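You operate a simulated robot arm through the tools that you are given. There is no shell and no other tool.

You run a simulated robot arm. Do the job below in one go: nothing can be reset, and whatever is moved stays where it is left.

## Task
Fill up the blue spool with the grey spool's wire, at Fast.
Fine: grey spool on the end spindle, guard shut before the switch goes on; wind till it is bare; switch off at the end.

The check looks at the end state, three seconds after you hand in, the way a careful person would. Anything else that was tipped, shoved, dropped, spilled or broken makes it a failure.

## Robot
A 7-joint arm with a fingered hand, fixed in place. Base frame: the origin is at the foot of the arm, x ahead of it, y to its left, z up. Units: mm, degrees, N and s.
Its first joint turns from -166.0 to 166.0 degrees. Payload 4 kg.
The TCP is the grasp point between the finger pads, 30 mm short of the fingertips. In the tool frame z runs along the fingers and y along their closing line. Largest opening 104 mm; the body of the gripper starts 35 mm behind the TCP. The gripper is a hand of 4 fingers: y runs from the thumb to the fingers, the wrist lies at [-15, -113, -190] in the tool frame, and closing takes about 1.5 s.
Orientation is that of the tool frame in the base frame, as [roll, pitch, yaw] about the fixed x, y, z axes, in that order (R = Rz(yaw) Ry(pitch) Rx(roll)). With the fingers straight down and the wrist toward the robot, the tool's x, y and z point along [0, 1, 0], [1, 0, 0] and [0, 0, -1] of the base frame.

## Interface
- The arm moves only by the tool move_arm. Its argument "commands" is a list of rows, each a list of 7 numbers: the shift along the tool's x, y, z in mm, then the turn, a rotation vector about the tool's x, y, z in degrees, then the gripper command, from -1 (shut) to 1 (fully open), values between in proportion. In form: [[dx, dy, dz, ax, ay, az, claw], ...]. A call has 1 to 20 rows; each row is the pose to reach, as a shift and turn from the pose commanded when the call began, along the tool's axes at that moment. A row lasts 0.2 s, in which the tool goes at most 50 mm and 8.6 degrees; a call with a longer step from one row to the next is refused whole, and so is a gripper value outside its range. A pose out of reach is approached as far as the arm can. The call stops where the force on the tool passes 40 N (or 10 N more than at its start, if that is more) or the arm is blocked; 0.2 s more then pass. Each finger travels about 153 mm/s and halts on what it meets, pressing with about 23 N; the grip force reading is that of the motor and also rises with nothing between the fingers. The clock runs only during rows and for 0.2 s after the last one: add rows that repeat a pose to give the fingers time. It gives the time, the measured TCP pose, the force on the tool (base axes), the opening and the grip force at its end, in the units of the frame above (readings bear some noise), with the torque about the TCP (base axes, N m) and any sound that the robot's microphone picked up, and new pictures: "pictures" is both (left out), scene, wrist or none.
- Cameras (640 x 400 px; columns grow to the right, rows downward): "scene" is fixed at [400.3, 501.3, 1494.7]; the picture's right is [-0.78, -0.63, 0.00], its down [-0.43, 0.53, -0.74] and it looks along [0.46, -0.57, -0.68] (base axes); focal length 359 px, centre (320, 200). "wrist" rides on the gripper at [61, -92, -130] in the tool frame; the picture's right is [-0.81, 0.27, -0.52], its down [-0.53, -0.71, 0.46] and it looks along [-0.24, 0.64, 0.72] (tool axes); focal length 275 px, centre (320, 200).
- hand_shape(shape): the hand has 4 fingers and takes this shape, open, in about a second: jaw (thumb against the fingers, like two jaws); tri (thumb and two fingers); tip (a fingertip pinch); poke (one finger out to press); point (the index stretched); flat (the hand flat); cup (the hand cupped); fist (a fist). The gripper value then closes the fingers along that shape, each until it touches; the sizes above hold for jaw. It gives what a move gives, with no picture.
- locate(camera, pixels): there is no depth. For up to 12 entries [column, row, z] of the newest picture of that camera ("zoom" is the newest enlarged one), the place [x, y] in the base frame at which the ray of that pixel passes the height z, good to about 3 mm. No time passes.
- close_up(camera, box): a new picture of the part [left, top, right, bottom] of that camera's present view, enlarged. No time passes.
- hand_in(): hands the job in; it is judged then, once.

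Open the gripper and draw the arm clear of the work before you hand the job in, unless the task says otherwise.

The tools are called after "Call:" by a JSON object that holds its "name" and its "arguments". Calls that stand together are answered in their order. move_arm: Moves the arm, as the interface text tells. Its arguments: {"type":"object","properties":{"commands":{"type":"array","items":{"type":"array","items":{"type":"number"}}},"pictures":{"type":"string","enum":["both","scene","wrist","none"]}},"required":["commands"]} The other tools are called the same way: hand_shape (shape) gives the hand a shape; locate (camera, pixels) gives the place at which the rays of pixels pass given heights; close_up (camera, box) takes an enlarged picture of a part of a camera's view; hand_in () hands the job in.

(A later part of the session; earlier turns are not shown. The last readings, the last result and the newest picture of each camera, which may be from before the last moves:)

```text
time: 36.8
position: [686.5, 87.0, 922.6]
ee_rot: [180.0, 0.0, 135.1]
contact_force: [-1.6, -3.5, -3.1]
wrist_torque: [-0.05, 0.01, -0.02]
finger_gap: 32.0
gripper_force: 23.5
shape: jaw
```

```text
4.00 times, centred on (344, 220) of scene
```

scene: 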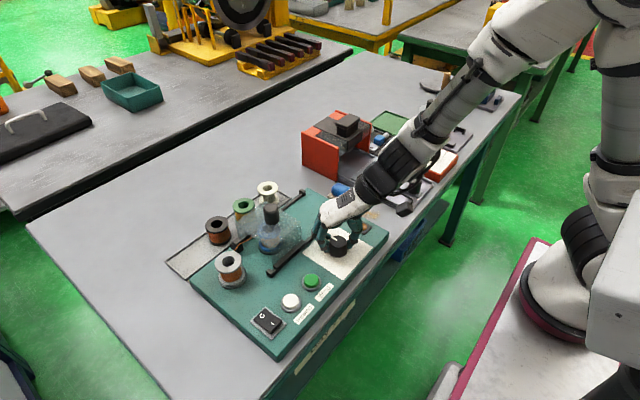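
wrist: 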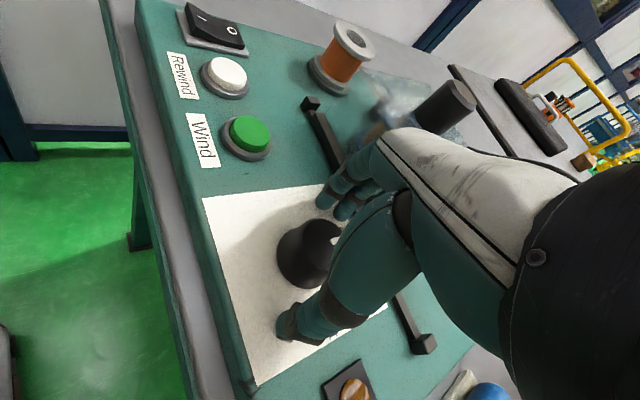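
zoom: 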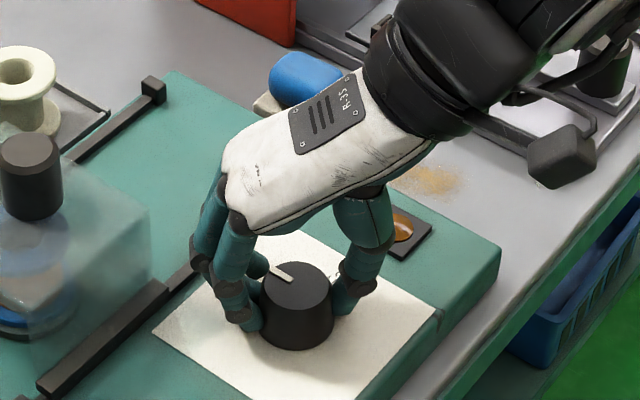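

Gripped at 32 mm, pointer visible at zoom (283,273). I turn 30° clockwise (positive about tool z) and check that the pointer follows.

Call:
{"name": "move_arm", "arguments": {"commands": [[0, 0, 0, 0, 0, 6, -1], [0, 0, 0, 0, 0, 12, -1], [0, 0, 0, 0, 0, 18, -1], [0, 0, 0, 0, 0, 24, -1], [0, 0, 0, 0, 0, 30, -1]], "pictures": "scene"}}

Call:
{"name": "close_up", "arguments": {"camera": "scene", "box": [280, 170, 408, 270]}}

```text
time: 38.0
position: [685.7, 88.9, 923.0]
ee_rot: [-179.9, 0.0, 104.8]
contact_force: [-7.5, -3.7, 3.1]
wrist_torque: [-0.09, 0.17, 0.05]
finger_gap: 31.6
gripper_force: 23.1
shape: jaw
```

scene: 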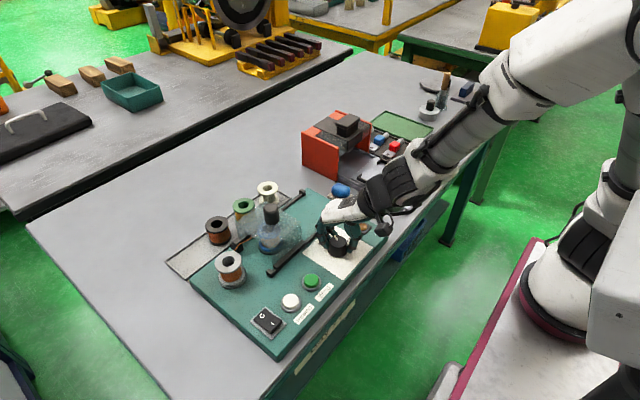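

```text
4.00 times, centred on (344, 220) of scene
```

zoom: 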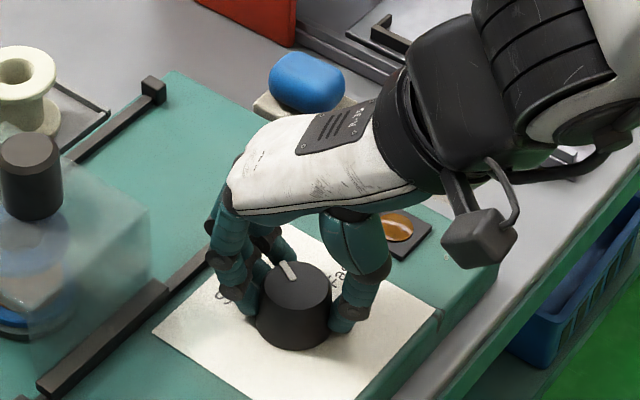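

The pointer turns with the hand. I turn a further 60° in steps.

Call:
{"name": "move_arm", "arguments": {"commands": [[0, 0, 0, 0, 0, 7, -1], [0, 0, 0, 0, 0, 14, -1], [0, 0, 0, 0, 0, 21, -1], [0, 0, 0, 0, 0, 28, -1], [0, 0, 0, 0, 0, 35, -1], [0, 0, 0, 0, 0, 42, -1]], "pictures": "scene"}}

Call:
{"name": "close_up", "arguments": {"camera": "scene", "box": [280, 170, 408, 270]}}

```text
time: 39.4
position: [685.2, 90.2, 922.5]
ee_rot: [180.0, 0.1, 62.9]
contact_force: [-7.1, -2.4, 5.2]
wrist_torque: [-0.05, 0.14, 0.02]
finger_gap: 31.6
gripper_force: 22.9
shape: jaw
```

scene: 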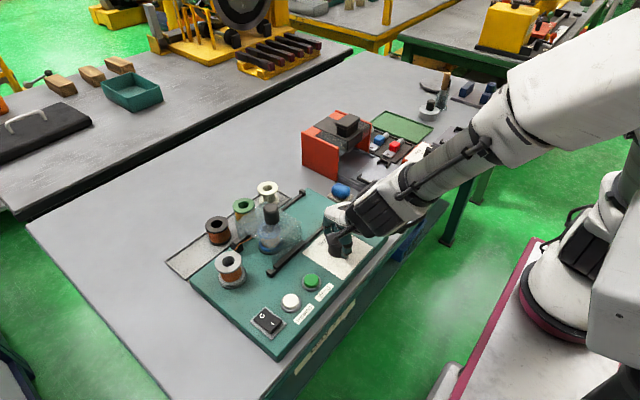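

```text
4.00 times, centred on (344, 220) of scene
```

zoom: 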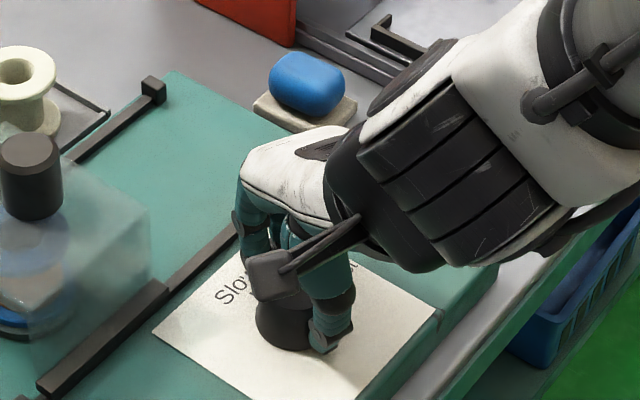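

No resistance so far (72° done). I turn 16° more and use the wrist view too.

Call:
{"name": "move_arm", "arguments": {"commands": [[0, 0, 0, 0, 0, 4, -1], [0, 0, 0, 0, 0, 8, -1], [0, 0, 0, 0, 0, 12, -1], [0, 0, 0, 0, 0, 16, -1], [0, 0, 0, 0, 0, 16, -1]], "pictures": "both"}}

Call:
{"name": "close_up", "arguments": {"camera": "scene", "box": [280, 170, 408, 270]}}

Call:
{"name": "close_up", "arguments": {"camera": "wrist", "box": [220, 160, 412, 360]}}

```text
time: 40.6
position: [686.0, 89.5, 922.4]
ee_rot: [-180.0, 0.1, 46.9]
contact_force: [-9.1, 0.5, 6.8]
wrist_torque: [-0.02, 0.21, 0.05]
finger_gap: 31.7
gripper_force: 22.9
shape: jaw
```

scene: 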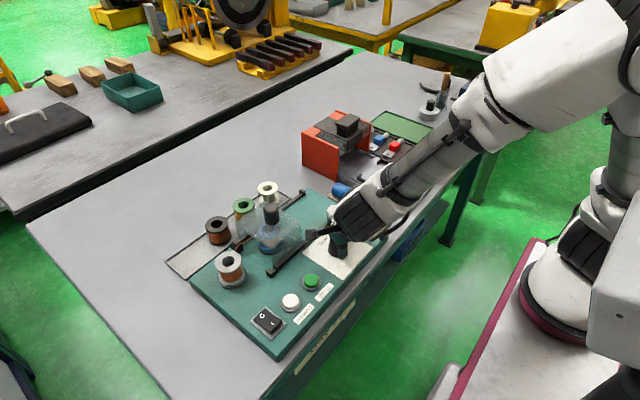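
wrist: 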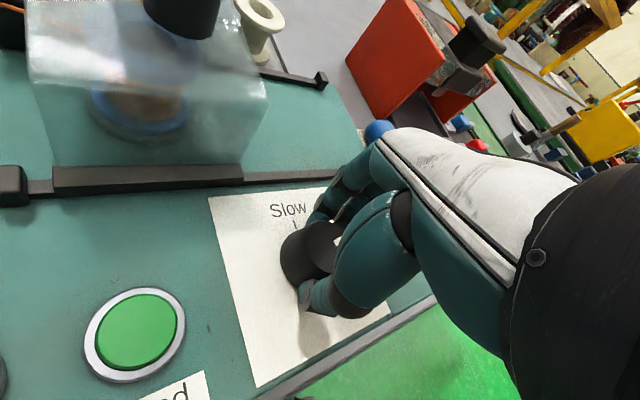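

```text
4.00 times, centred on (344, 220) of scene
```

zoom: 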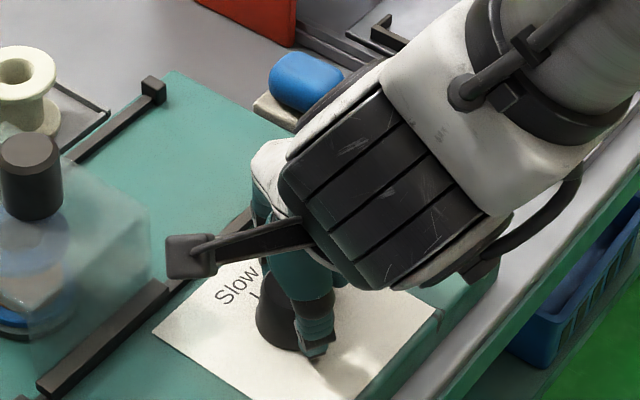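

```text
2.00 times, centred on (316, 260) of wrist
```

zoom: 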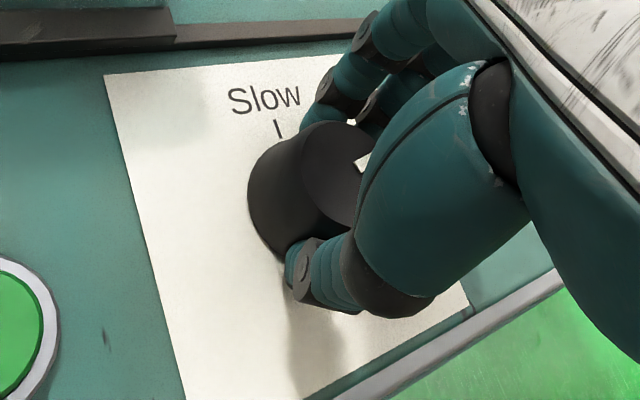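

88° turned without slip. I add 3° and watch the torque for an end stop.

Call:
{"name": "move_arm", "arguments": {"commands": [[0, 0, 0, 0, 0, 1.5, -1], [0, 0, 0, 0, 0, 3, -1], [0, 0, 0, 0, 0, 3, -1]], "pictures": "none"}}

```text
time: 41.4
position: [685.7, 89.2, 922.0]
ee_rot: [-180.0, 0.0, 44.0]
contact_force: [-10.7, 2.4, 0.8]
wrist_torque: [0.05, 0.25, -0.01]
finger_gap: 31.6
gripper_force: 22.8
shape: jaw
```

No end stop felt yet. I open the fingers, rise and look at the pointer against the Fast tick.

Call:
{"name": "move_arm", "arguments": {"commands": [[0, 0, 0, 0, 0, 0, -0.6], [0, 0, 0, 0, 0, 0, -0.2], [0, 0, 0, 0, 0, 0, 0.2], [0, 0, 0, 0, 0, 0, 0.5], [0, 0, 0, 0, 0, 0, 0.5], [0, 0, -20, 0, 0, 0, 0.5], [0, 0, -45, 0, 0, 0, 0.5], [0, 0, -80, 0, 0, 0, 0.5], [0, 0, -80, 0, 0, 0, 0.5]], "pictures": "both"}}

Call:
{"name": "close_up", "arguments": {"camera": "scene", "box": [280, 170, 408, 270]}}

Call:
{"name": "close_up", "arguments": {"camera": "wrist", "box": [200, 220, 360, 340]}}

```text
time: 43.4
position: [685.7, 88.1, 1002.7]
ee_rot: [180.0, 0.0, 44.0]
contact_force: [0.6, -0.3, -0.6]
wrist_torque: [0.01, 0.0, -0.01]
finger_gap: 77.7
gripper_force: 0.1
shape: jaw
```

scene: 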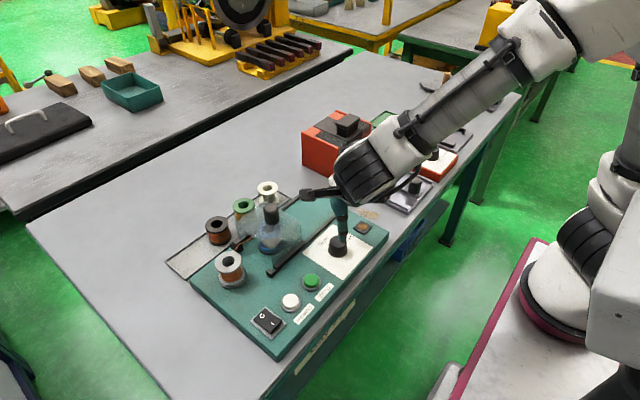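
wrist: 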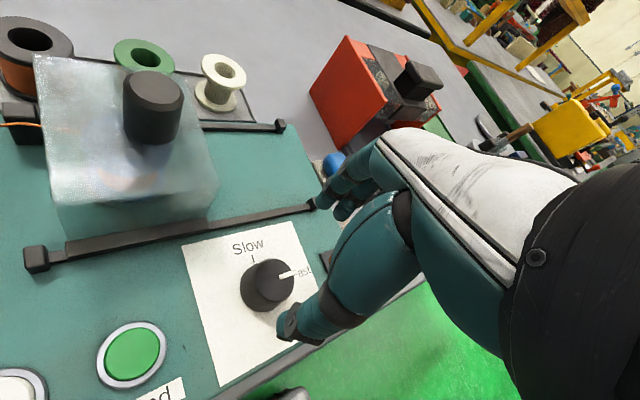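

```text
4.00 times, centred on (344, 220) of scene
```

zoom: 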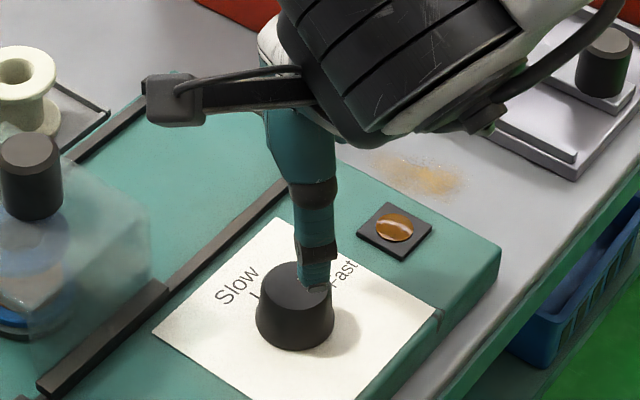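

```text
3.33 times, centred on (280, 280) of wrist
```

zoom: 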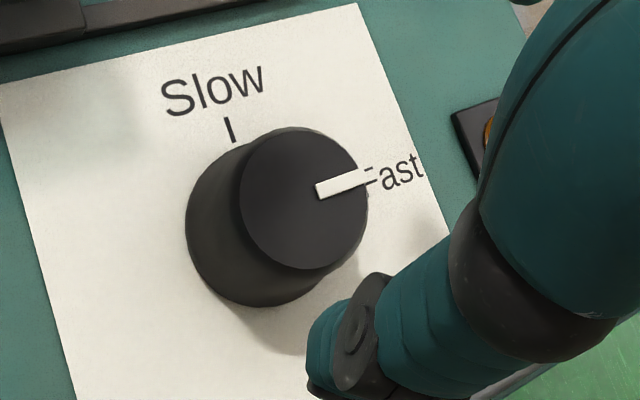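

The pointer now points to Fast. I check the angle numerically using the pointer ends and the tick marks on the panel.

Call:
{"name": "locate", "arguments": {"camera": "wrist", "pixels": [[279.1, 277.6, 914], [293.5, 272.8, 914], [275.5, 279.5, 914], [252.5, 259, 885], [267, 287, 885], [222, 239.5, 885], [287.5, 221.5, 885]]}}

Call:
{"name": "close_up", "arguments": {"camera": "wrist", "box": [240, 240, 320, 300]}}

```text
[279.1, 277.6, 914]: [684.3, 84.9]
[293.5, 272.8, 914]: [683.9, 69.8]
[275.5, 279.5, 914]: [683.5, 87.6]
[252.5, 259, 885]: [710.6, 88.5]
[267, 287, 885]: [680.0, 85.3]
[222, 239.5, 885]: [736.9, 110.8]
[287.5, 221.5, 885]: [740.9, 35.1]
```

```text
6.67 times, centred on (280, 270) of wrist
```

zoom: 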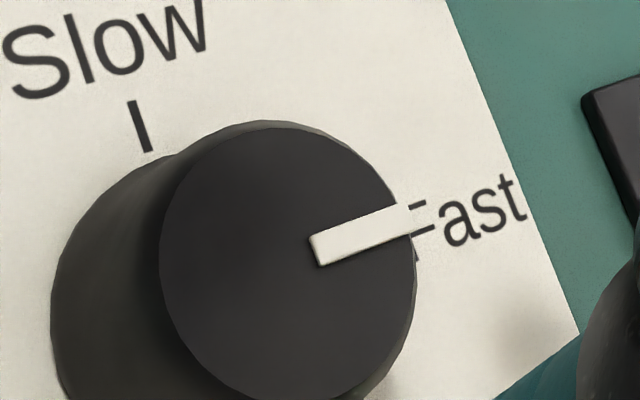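

Pointer angle comes out within a few degrees of the Fast tick (Slow at 0°, Fast at -90°, pointer about -91°). I rise, turn the hand back to yaw 90 and move over the buttons, then check the knob in the scene view.

Call:
{"name": "move_arm", "arguments": {"commands": [[0, 0, -20, 0, 0, -7.5, 0.5], [15, -14, -40, 0, 0, -15, 0.5], [32, -30, -50, 0, 0, -22.5, 0.5], [50, -47, -50, 0, 0, -30, 0.5], [67, -63, -50, 0, 0, -38, 0.5], [83.5, -79.2, -50, 0, 0, -46, 0.5], [83.5, -79.2, -50, 0, 0, -46, 0.5]], "pictures": "both"}}

Call:
{"name": "close_up", "arguments": {"camera": "scene", "box": [300, 210, 380, 270]}}

Call:
{"name": "close_up", "arguments": {"camera": "scene", "box": [230, 260, 342, 345]}}

```text
time: 45.0
position: [692.1, 205.1, 1053.3]
ee_rot: [180.0, 0.0, 90.1]
contact_force: [0.0, 0.6, -0.1]
wrist_torque: [-0.01, 0.0, 0.0]
finger_gap: 77.4
gripper_force: 0.1
shape: jaw
```

scene: 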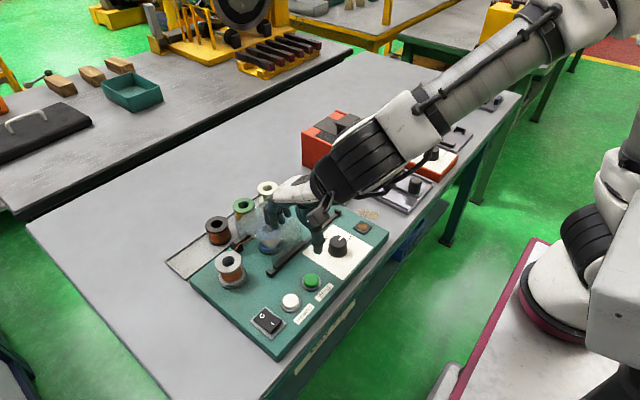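
wrist: 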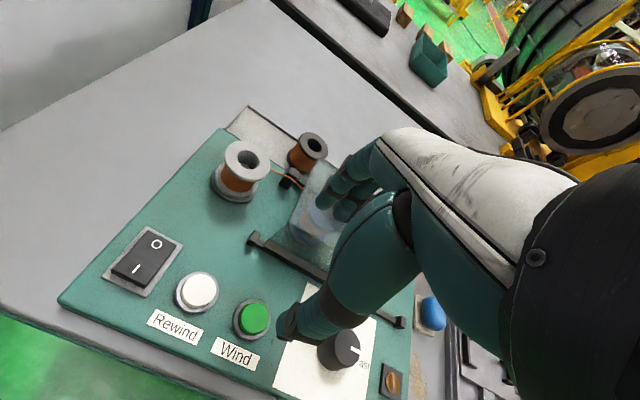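

```text
6.67 times, centred on (340, 240) of scene
```

zoom: 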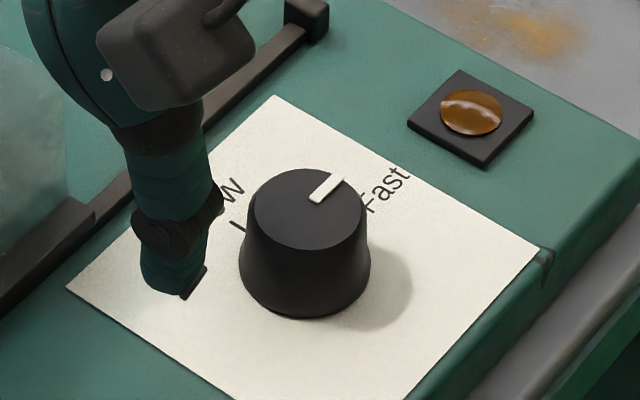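

```text
4.71 times, centred on (286, 302) of scene
```

zoom: 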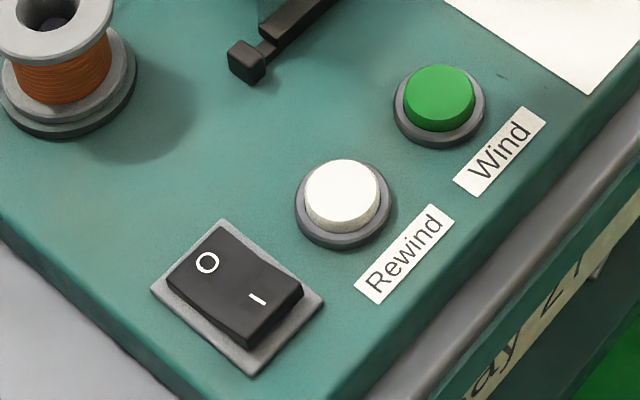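

The pointer runs parallel to the card edge toward Fast, as wanted. Now I take the poke shape for the rocker and the buttons.

Call:
{"name": "hand_shape", "arguments": {"shape": "poke"}}

Call:
{"name": "close_up", "arguments": {"camera": "wrist", "box": [60, 130, 444, 370]}}

Call:
{"name": "close_up", "arguments": {"camera": "scene", "box": [240, 150, 400, 270]}}

```text
time: 45.9
position: [692.2, 204.6, 1053.9]
ee_rot: [-179.9, 0.1, 90.0]
contact_force: [0.3, 0.1, 0.5]
wrist_torque: [0.01, 0.0, 0.0]
finger_gap: 0.0
gripper_force: 0.0
shape: poke
```

```text
1.67 times, centred on (252, 250) of wrist
```

zoom: 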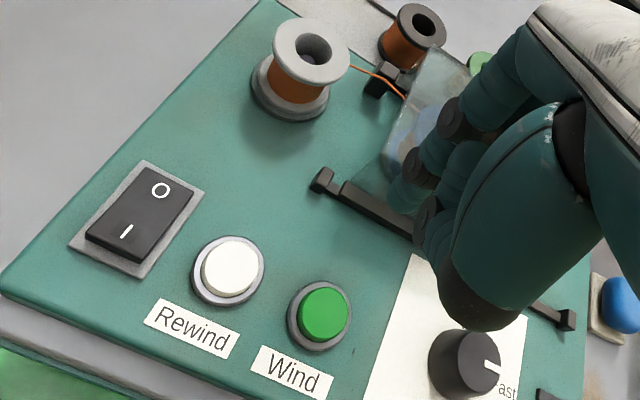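

```text
3.33 times, centred on (320, 210) of scene
```

zoom: 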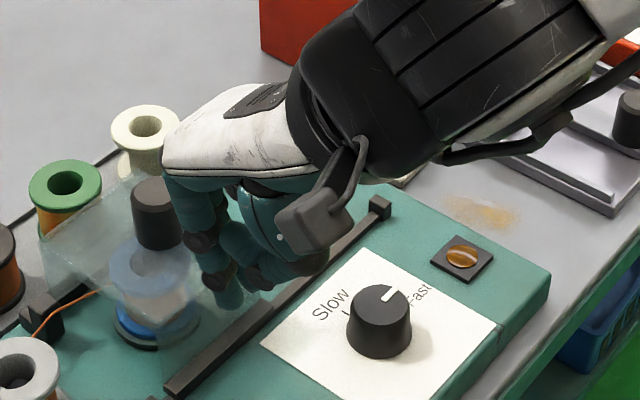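

One finger is stretched, its tip at wrist (302,246) and scene (292,241). I triangulate that fingertip relative to the TCP.

Call:
{"name": "close_up", "arguments": {"camera": "wrist", "box": [260, 180, 356, 280]}}

Call:
{"name": "close_up", "arguments": {"camera": "scene", "box": [264, 190, 344, 260]}}

```text
4.00 times, centred on (308, 230) of wrist
```

zoom: 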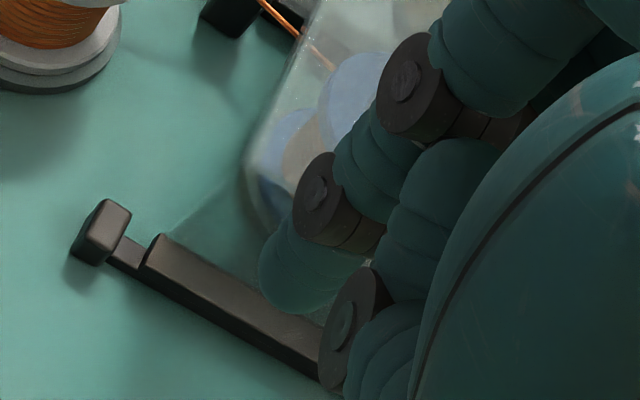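

```text
5.71 times, centred on (304, 225) of scene
```

zoom: 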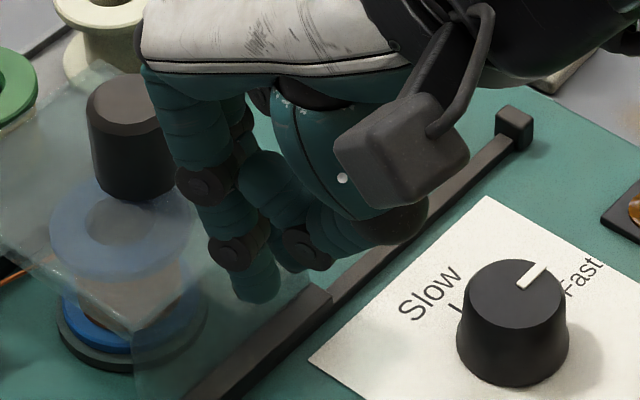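

I read the fingertip at wrist (298,253) and scene (293.1,242.2) and triangulate.

Call:
{"name": "locate", "arguments": {"camera": "wrist", "pixels": [[298, 253, 1010], [298, 253, 1020], [298, 253, 1030], [298, 253, 1040], [146, 257, 893], [156, 244, 893], [136, 268, 895], [136, 268, 900], [251, 318, 895], [251, 318, 900], [197, 291, 895]]}}

Call:
{"name": "locate", "arguments": {"camera": "scene", "pixels": [[293.1, 242.2, 1010], [293.1, 242.2, 1020], [293.1, 242.2, 1030], [293.1, 242.2, 1040], [262, 315.3, 893], [272.6, 323, 895], [272.6, 323, 900], [311.3, 280, 895], [311.3, 280, 900], [290.7, 299.8, 895]]}}

```text
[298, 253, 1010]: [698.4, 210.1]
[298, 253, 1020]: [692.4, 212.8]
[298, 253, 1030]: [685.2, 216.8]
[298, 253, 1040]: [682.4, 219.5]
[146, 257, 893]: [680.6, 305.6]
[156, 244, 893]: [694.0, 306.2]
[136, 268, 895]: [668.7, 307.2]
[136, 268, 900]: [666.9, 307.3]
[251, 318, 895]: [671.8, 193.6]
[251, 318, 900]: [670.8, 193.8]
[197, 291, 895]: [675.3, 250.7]
```

```text
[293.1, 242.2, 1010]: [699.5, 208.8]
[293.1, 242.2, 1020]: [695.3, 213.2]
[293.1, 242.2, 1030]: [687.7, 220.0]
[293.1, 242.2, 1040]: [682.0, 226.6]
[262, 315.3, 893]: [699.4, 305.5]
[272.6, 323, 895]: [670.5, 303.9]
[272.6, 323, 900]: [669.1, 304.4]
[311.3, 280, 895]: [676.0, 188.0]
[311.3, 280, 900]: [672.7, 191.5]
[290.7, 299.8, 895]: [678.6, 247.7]
```

The fingertip is about (+4,+6,-39) from the TCP. The rocker's I mark is at about (669,305), its O mark at (697,306), and the Wind button at (674,191). I move the fingertip above the I end at (666,306), tip z about 930.

Call:
{"name": "move_arm", "arguments": {"commands": [[24, -8, 10, 0, 0, 0, 1], [48, -15, 20, 0, 0, 0, 1], [72, -23, 40, 0, 0, 0, 1], [96, -30, 60, 0, 0, 0, 1], [96, -30, 82, 0, 0, 0, 1], [96, -30, 82, 0, 0, 0, 1]], "pictures": "both"}}

Call:
{"name": "close_up", "arguments": {"camera": "scene", "box": [220, 250, 332, 350]}}

Call:
{"name": "close_up", "arguments": {"camera": "wrist", "box": [220, 190, 380, 310]}}

```text
time: 47.3
position: [661.0, 301.1, 970.8]
ee_rot: [179.9, 0.1, 90.0]
contact_force: [0.3, 0.1, -0.5]
wrist_torque: [0.02, 0.0, -0.03]
finger_gap: 0.1
gripper_force: 0.1
shape: poke
```

scene: 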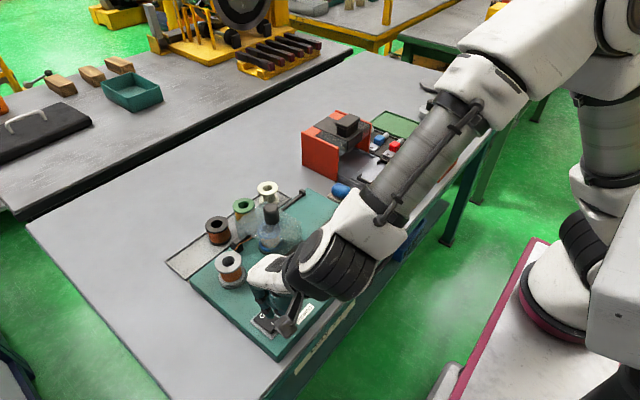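
wrist: 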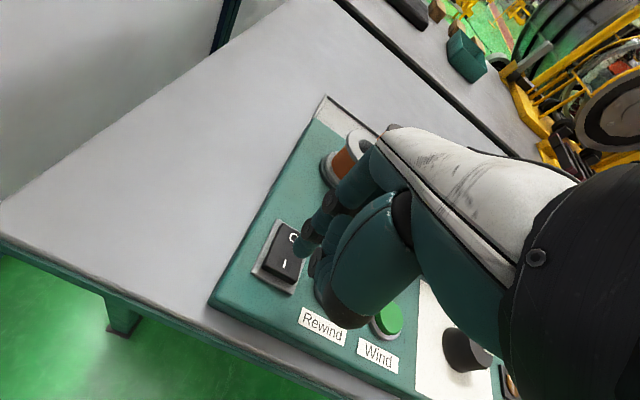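

```text
4.00 times, centred on (276, 300) of scene
```

zoom: 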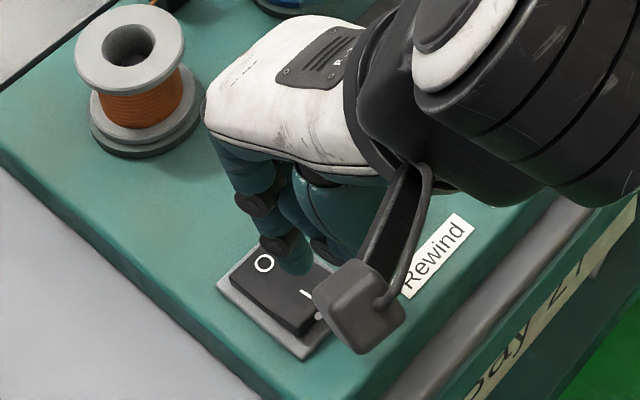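

```text
3.33 times, centred on (300, 250) of wrist
```

zoom: 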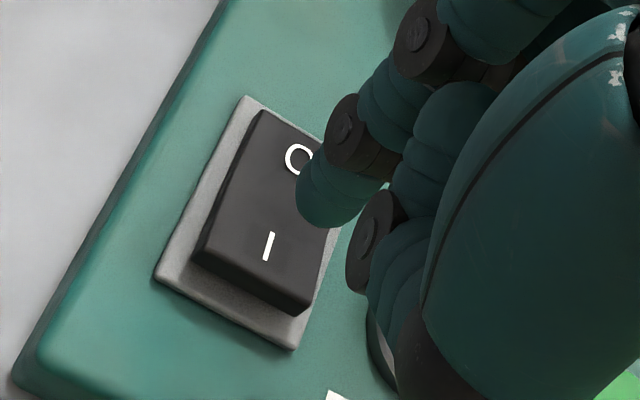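

The fingertip hovers over the rocker; I verify its ground position with both views.

Call:
{"name": "locate", "arguments": {"camera": "wrist", "pixels": [[299, 254, 925], [299, 254, 930], [299, 254, 935], [299, 254, 940], [283.5, 263.5, 900], [292.5, 238, 893], [270, 252, 898]]}}

Call:
{"name": "locate", "arguments": {"camera": "scene", "pixels": [[269.8, 317.5, 925], [269.8, 317.5, 930], [269.8, 317.5, 935], [269.8, 317.5, 940], [262, 315.5, 893], [272.3, 323, 900]]}}

```text
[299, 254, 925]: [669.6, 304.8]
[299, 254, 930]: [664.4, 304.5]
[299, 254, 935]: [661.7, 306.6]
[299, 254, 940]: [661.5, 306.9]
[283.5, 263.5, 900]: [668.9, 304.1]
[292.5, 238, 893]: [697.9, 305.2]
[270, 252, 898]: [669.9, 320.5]
```

```text
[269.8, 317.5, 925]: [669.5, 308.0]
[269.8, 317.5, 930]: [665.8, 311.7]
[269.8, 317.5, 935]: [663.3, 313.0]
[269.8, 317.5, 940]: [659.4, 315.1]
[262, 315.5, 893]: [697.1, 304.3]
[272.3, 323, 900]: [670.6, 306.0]
```

The fingertip is straight above the I mark (668,305). I shift 3 mm nearer the I end and descend until contact.

Call:
{"name": "move_arm", "arguments": {"commands": [[0, -3, 8, 0, 0, 0, 1], [0, -3, 16, 0, 0, 0, 1], [0, -3, 22, 0, 0, 0, 1], [0, -3, 25, 0, 0, 0, 1], [0, -3, 28, 0, 0, 0, 1]], "pictures": "both"}}

Call:
{"name": "close_up", "arguments": {"camera": "scene", "box": [220, 250, 332, 350]}}

Call:
{"name": "close_up", "arguments": {"camera": "wrist", "box": [220, 190, 380, 310]}}

```text
time: 48.5
position: [655.0, 300.7, 941.8]
ee_rot: [-180.0, 0.0, 90.0]
contact_force: [1.4, -0.4, 0.5]
wrist_torque: [-0.01, 0.02, 0.02]
finger_gap: 0.0
gripper_force: 0.1
shape: poke
```

scene: 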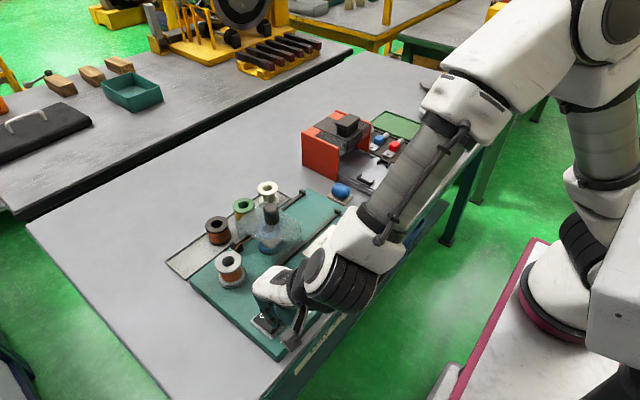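
wrist: 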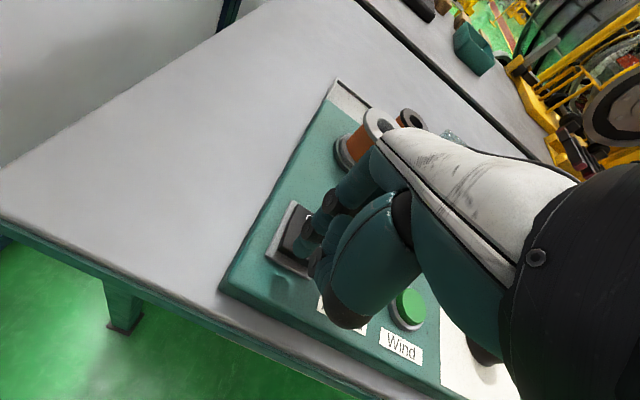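

```text
4.00 times, centred on (276, 300) of scene
```

zoom: 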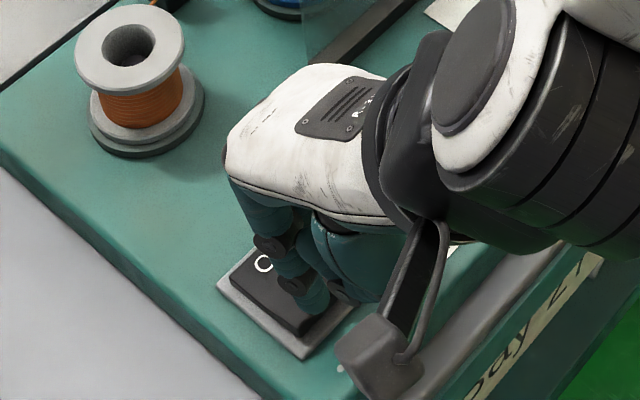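

```text
3.33 times, centred on (300, 250) of wrist
```

zoom: 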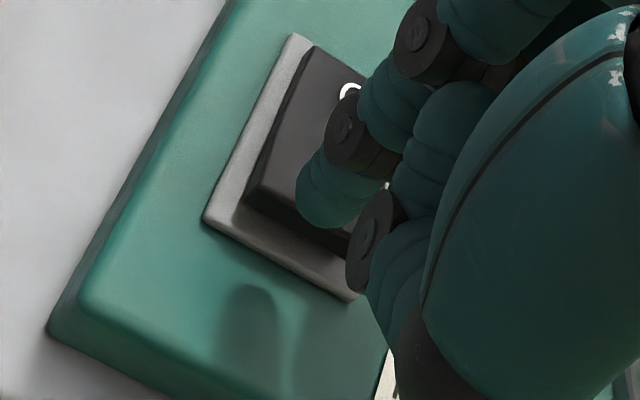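

I am close to contact, but x reads 655, so the tip may be too near the rocker's edge. I locate the tip against the rocker's end before pressing.

Call:
{"name": "locate", "arguments": {"camera": "scene", "pixels": [[274, 326.5, 897], [274, 326.5, 902], [271.5, 332.5, 893], [281, 323.5, 893]]}}

Call:
{"name": "locate", "arguments": {"camera": "wrist", "pixels": [[299, 254, 895], [299, 254, 900], [299, 254, 905], [278, 250, 893], [303, 266, 893]]}}

Call:
{"name": "close_up", "arguments": {"camera": "scene", "box": [248, 295, 304, 345]}}

```text
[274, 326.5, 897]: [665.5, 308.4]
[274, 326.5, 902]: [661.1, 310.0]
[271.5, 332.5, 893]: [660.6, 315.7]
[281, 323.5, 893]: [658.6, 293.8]
```

```text
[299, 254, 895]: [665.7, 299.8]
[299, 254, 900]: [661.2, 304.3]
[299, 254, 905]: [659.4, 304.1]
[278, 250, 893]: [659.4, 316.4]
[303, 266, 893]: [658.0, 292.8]
```

```text
8.00 times, centred on (276, 320) of scene
```

zoom: 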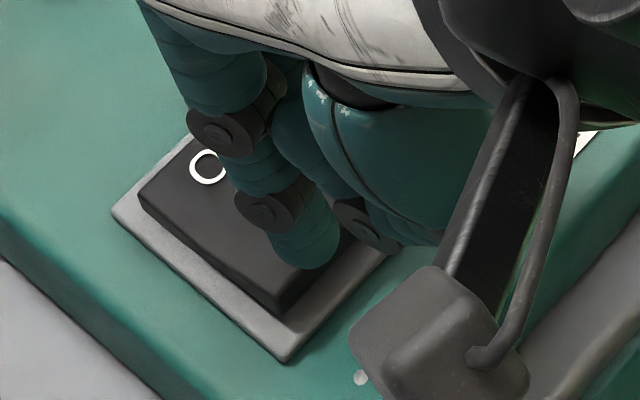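

The tip at about x=664 is on the rocker, whose near edge is at x≈659. I shift 1.5 mm inward and press down in small steps.

Call:
{"name": "move_arm", "arguments": {"commands": [[0, 1.5, 1, 0, 0, 0, 1], [0, 1.5, 2.5, 0, 0, 0, 1], [0, 1.5, 4, 0, 0, 0, 1], [0, 1.5, 5.5, 0, 0, 0, 1], [0, 1.5, 7, 0, 0, 0, 1]], "pictures": "both"}}

Call:
{"name": "close_up", "arguments": {"camera": "scene", "box": [248, 295, 304, 345]}}

```text
time: 49.7
position: [657.0, 300.6, 934.7]
ee_rot: [180.0, 0.0, 90.0]
contact_force: [0.1, 1.4, 1.6]
wrist_torque: [-0.01, 0.06, 0.0]
finger_gap: 0.0
gripper_force: 0.0
shape: poke
```

scene: 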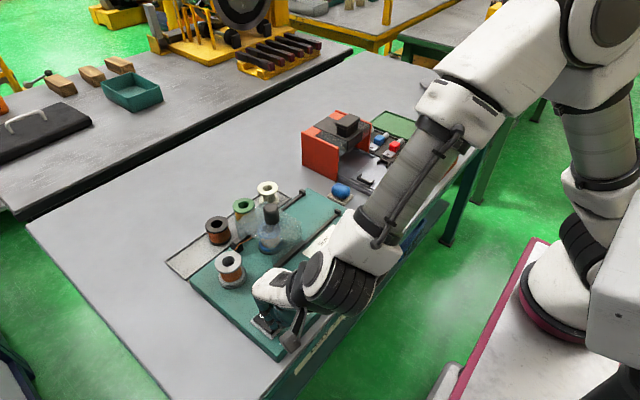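
wrist: 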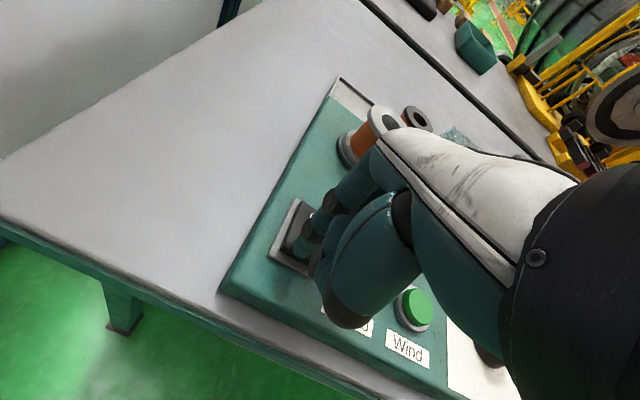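

```text
8.00 times, centred on (276, 320) of scene
```

zoom: 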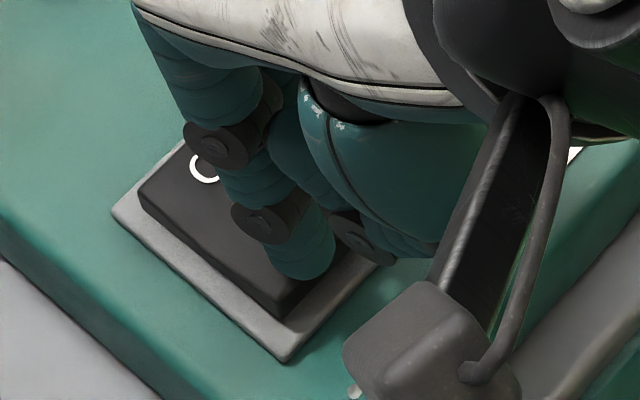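

Only about 1.6 N so far, so contact is just starting. I press further in 1.5 mm steps.

Call:
{"name": "move_arm", "arguments": {"commands": [[0, 0, 1.5, 0, 0, 0, 1], [0, 0, 3, 0, 0, 0, 1], [0, 0, 4.5, 0, 0, 0, 1], [0, 0, 6, 0, 0, 0, 1]], "pictures": "both"}}

Call:
{"name": "close_up", "arguments": {"camera": "scene", "box": [248, 295, 304, 345]}}

```text
time: 50.7
position: [659.3, 299.1, 930.3]
ee_rot: [179.8, 0.0, 90.0]
contact_force: [-1.6, 0.7, 15.3]
wrist_torque: [0.11, -0.03, -0.02]
finger_gap: 0.2
gripper_force: 0.1
shape: poke
```

scene: 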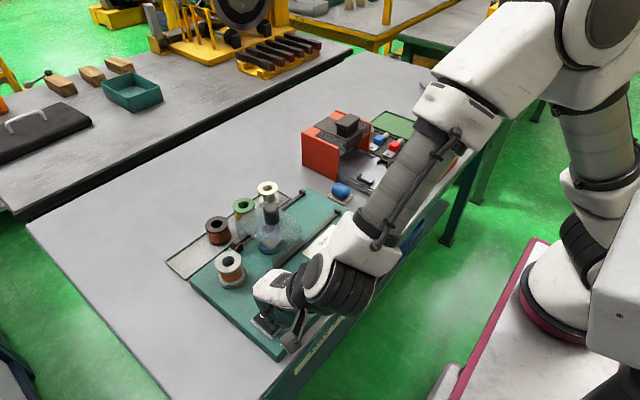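
wrist: 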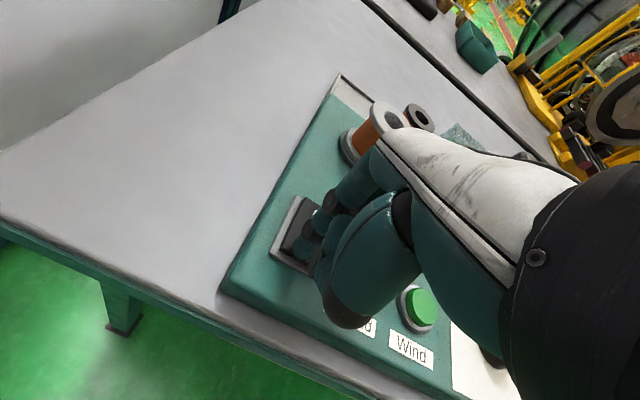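

```text
8.00 times, centred on (276, 320) of scene
```

zoom: 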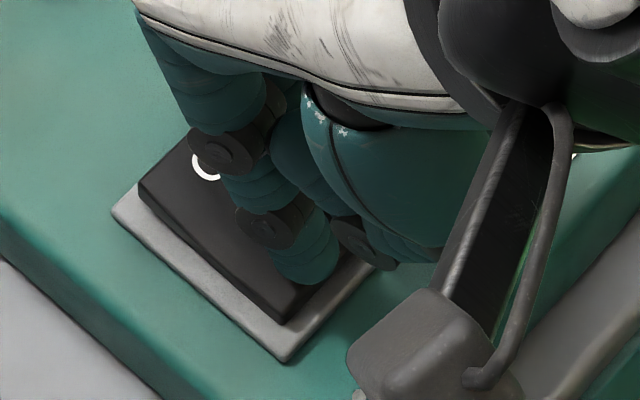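

The force rose to 15 N and the I end now sits lower against its frame. I lift off and look at the rocker.

Call:
{"name": "move_arm", "arguments": {"commands": [[0, 0, -10, 0, 0, 0, 1], [0, 0, -30, 0, 0, 0, 1], [-20, 0, -60, 0, 0, 0, 1], [-50, 0, -60, 0, 0, 0, 1], [-80, 0, -60, 0, 0, 0, 1], [-80, 0, -60, 0, 0, 0, 1]], "pictures": "both"}}

Call:
{"name": "close_up", "arguments": {"camera": "scene", "box": [230, 285, 310, 345]}}

Call:
{"name": "close_up", "arguments": {"camera": "wrist", "box": [100, 180, 340, 360]}}

Call:
{"name": "close_up", "arguments": {"camera": "scene", "box": [330, 200, 400, 250]}}

```text
time: 52.1
position: [659.9, 219.4, 989.9]
ee_rot: [-180.0, 0.0, 90.0]
contact_force: [0.3, 0.9, -0.2]
wrist_torque: [0.01, -0.03, 0.04]
finger_gap: 0.0
gripper_force: 0.0
shape: poke
```

scene: 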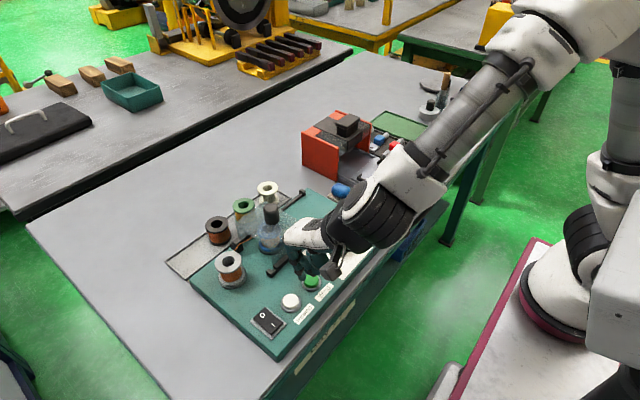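
wrist: 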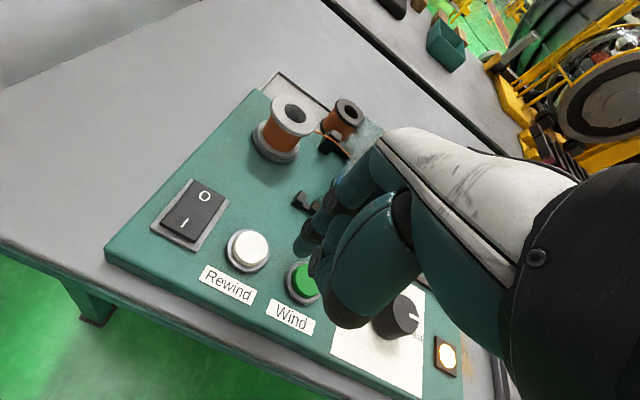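

```text
6.67 times, centred on (270, 315) of scene
```

zoom: 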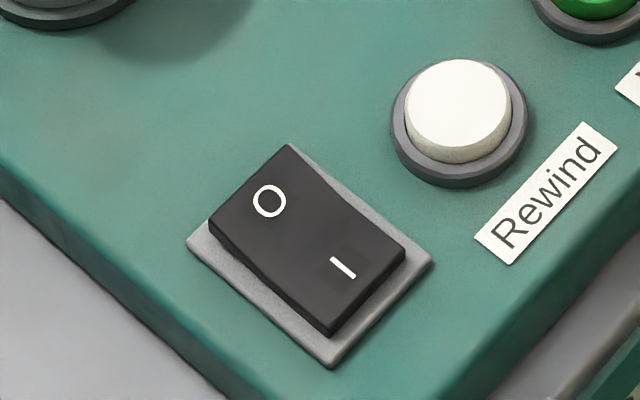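

```text
2.22 times, centred on (220, 270) of wrist
```

zoom: 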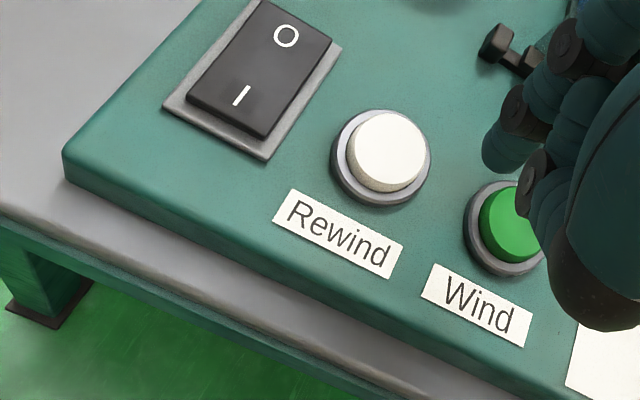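

```text
8.00 times, centred on (365, 225) of scene
```

zoom: 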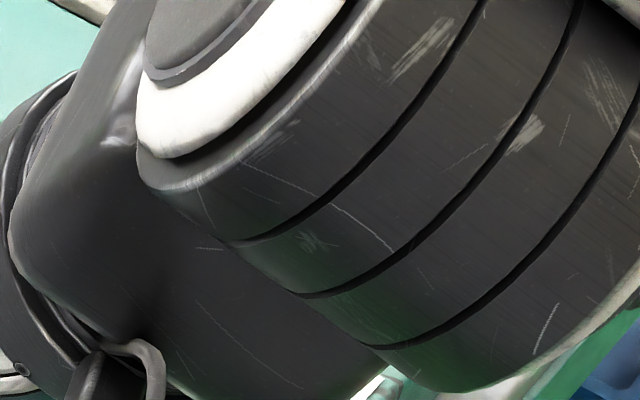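

The lamp at wrist (447,356) is lit, so the power is on with the guard shut. Next I place the fingertip above the Wind button at (674,190.5).

Call:
{"name": "move_arm", "arguments": {"commands": [[-12, 3, 5, 0, 0, 0, 1], [-24, 6, 12, 0, 0, 0, 1], [-35.5, 8.5, 25, 0, 0, 0, 1], [-35.5, 8.5, 40, 0, 0, 0, 1], [-35.5, 8.5, 40, 0, 0, 0, 1]], "pictures": "both"}}

Call:
{"name": "close_up", "arguments": {"camera": "scene", "box": [270, 240, 350, 320]}}

Call:
{"name": "close_up", "arguments": {"camera": "wrist", "box": [220, 190, 380, 310]}}

```text
time: 53.3
position: [668.5, 185.4, 948.4]
ee_rot: [180.0, 0.0, 90.1]
contact_force: [-0.3, 0.0, -0.1]
wrist_torque: [-0.02, 0.0, 0.01]
finger_gap: 0.0
gripper_force: 0.0
shape: poke
```

scene: 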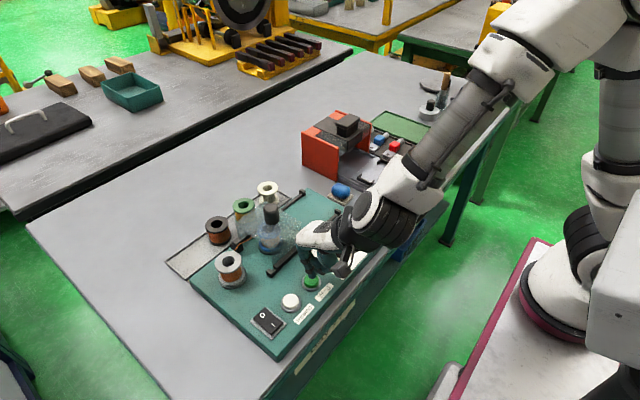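
wrist: 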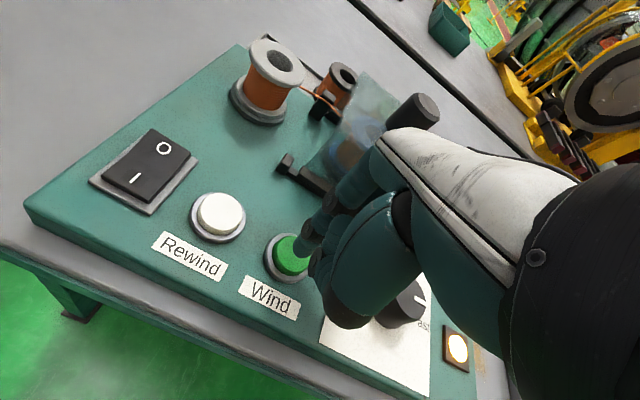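

```text
5.00 times, centred on (310, 280) of scene
```

zoom: 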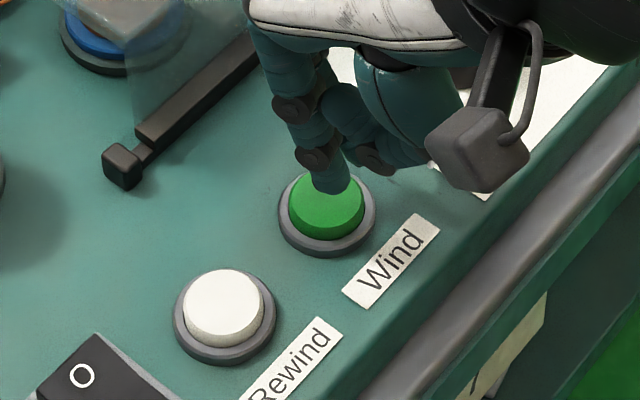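

```text
3.33 times, centred on (300, 250) of wrist
```

zoom: 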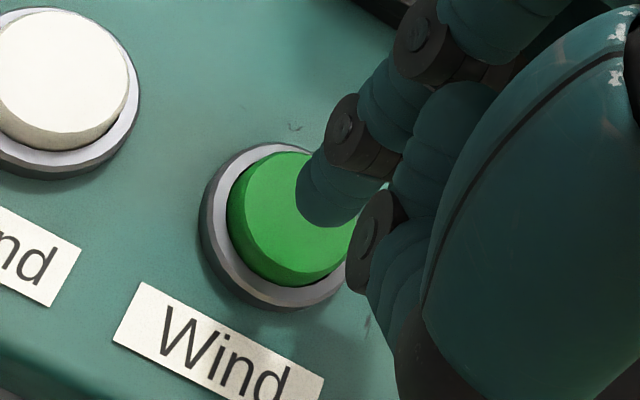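

The tip is above the green button at about 10 mm height. I check its horizontal offset from the button centre.

Call:
{"name": "locate", "arguments": {"camera": "scene", "pixels": [[312.4, 278, 908], [312.4, 278, 912], [312.4, 278, 916], [311.2, 281, 895], [311.2, 281, 899]]}}

Call:
{"name": "locate", "arguments": {"camera": "wrist", "pixels": [[299, 254, 908], [299, 254, 912], [299, 254, 916], [291.5, 254, 895], [291.5, 254, 899]]}}

```text
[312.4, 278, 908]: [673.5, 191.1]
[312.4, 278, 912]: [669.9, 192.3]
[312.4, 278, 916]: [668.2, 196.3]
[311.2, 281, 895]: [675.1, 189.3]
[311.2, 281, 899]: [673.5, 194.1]
```

```text
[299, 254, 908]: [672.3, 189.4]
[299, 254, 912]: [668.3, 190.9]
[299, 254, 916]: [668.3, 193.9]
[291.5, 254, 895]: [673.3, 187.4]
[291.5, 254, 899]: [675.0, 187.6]
```

The tip at (671,191) is nearly centred on the button at (674,189.5). I adjust 2 mm and press down step by step.

Call:
{"name": "move_arm", "arguments": {"commands": [[-1, 2, 6, 0, 0, 0, 1], [-1, 2, 11, 0, 0, 0, 1], [-1, 2, 14, 0, 0, 0, 1], [-1, 2, 16, 0, 0, 0, 1], [-1, 2, 17.5, 0, 0, 0, 1]], "pictures": "both"}}

Call:
{"name": "close_up", "arguments": {"camera": "scene", "box": [200, 200, 360, 320]}}

```text
time: 54.5
position: [670.0, 183.9, 932.5]
ee_rot: [-180.0, 0.0, 90.0]
contact_force: [-0.2, -1.6, 2.5]
wrist_torque: [-0.01, 0.02, 0.02]
finger_gap: 0.0
gripper_force: 0.0
shape: poke
heard: click
```

scene: 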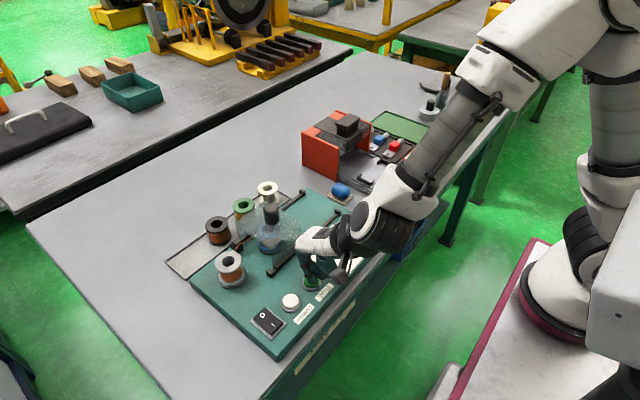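
wrist: 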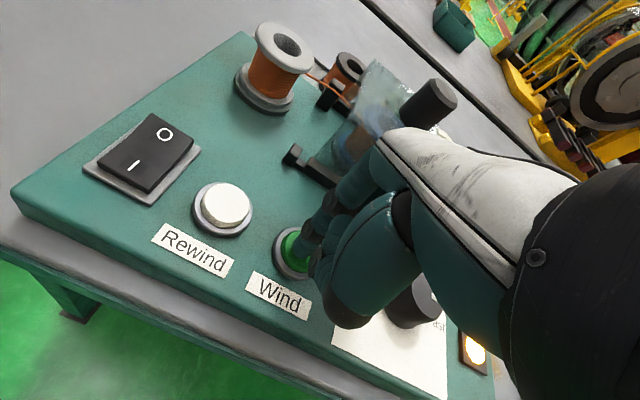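

```text
3.33 times, centred on (280, 260) of scene
```

zoom: 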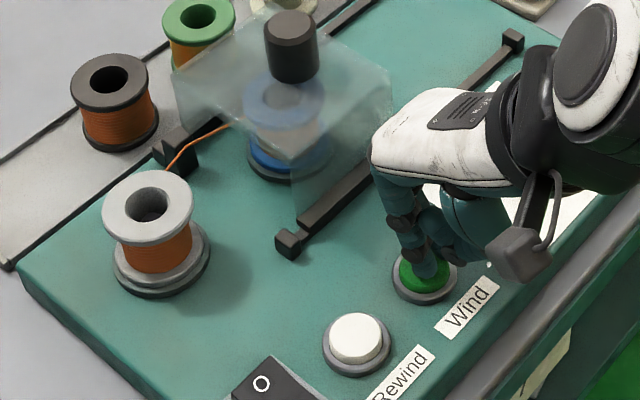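

A click was heard on pressing Wind. I hold the pose a second and listen for the motor and look at the spools.

Call:
{"name": "move_arm", "arguments": {"commands": [[0, 0, 0.5, 0, 0, 0, 1], [0, 0, 0.5, 0, 0, 0, 1], [0, 0, 0.5, 0, 0, 0, 1], [0, 0, 0.5, 0, 0, 0, 1], [0, 0, 0.5, 0, 0, 0, 1]], "pictures": "both"}}

Call:
{"name": "close_up", "arguments": {"camera": "scene", "box": [200, 200, 360, 320]}}

Call:
{"name": "close_up", "arguments": {"camera": "wrist", "box": [220, 10, 380, 130]}}

```text
time: 55.7
position: [670.9, 185.0, 930.9]
ee_rot: [-180.0, -0.1, 90.0]
contact_force: [-0.6, 0.8, 1.9]
wrist_torque: [0.01, 0.01, -0.03]
finger_gap: 0.1
gripper_force: 0.1
shape: poke
```

scene: 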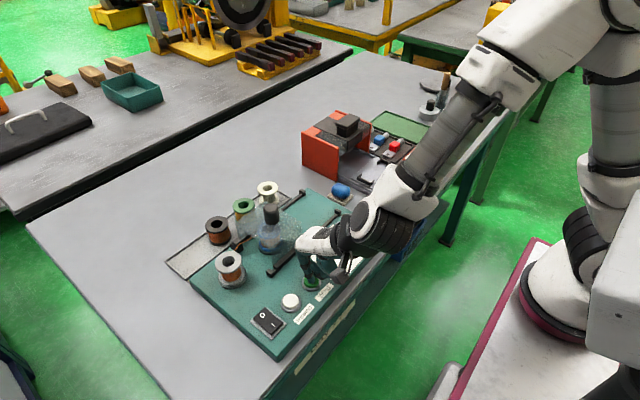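
wrist: 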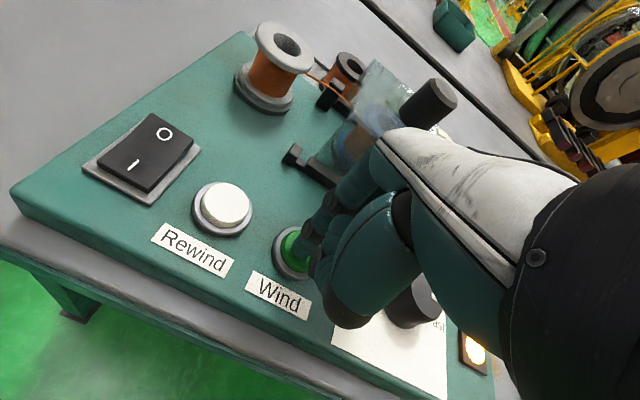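

```text
3.33 times, centred on (280, 260) of scene
```

zoom: 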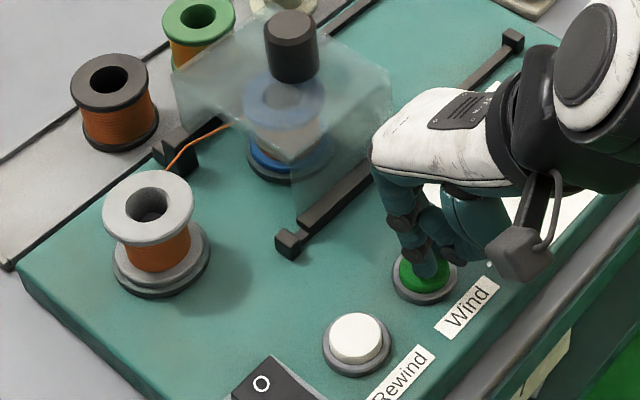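

```text
3.33 times, centred on (300, 70) of wrist
```

zoom: 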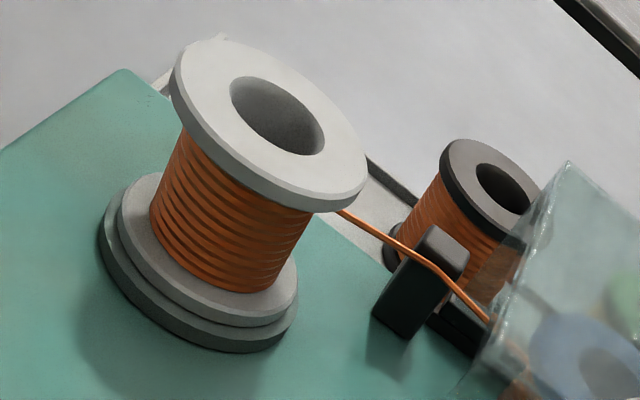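

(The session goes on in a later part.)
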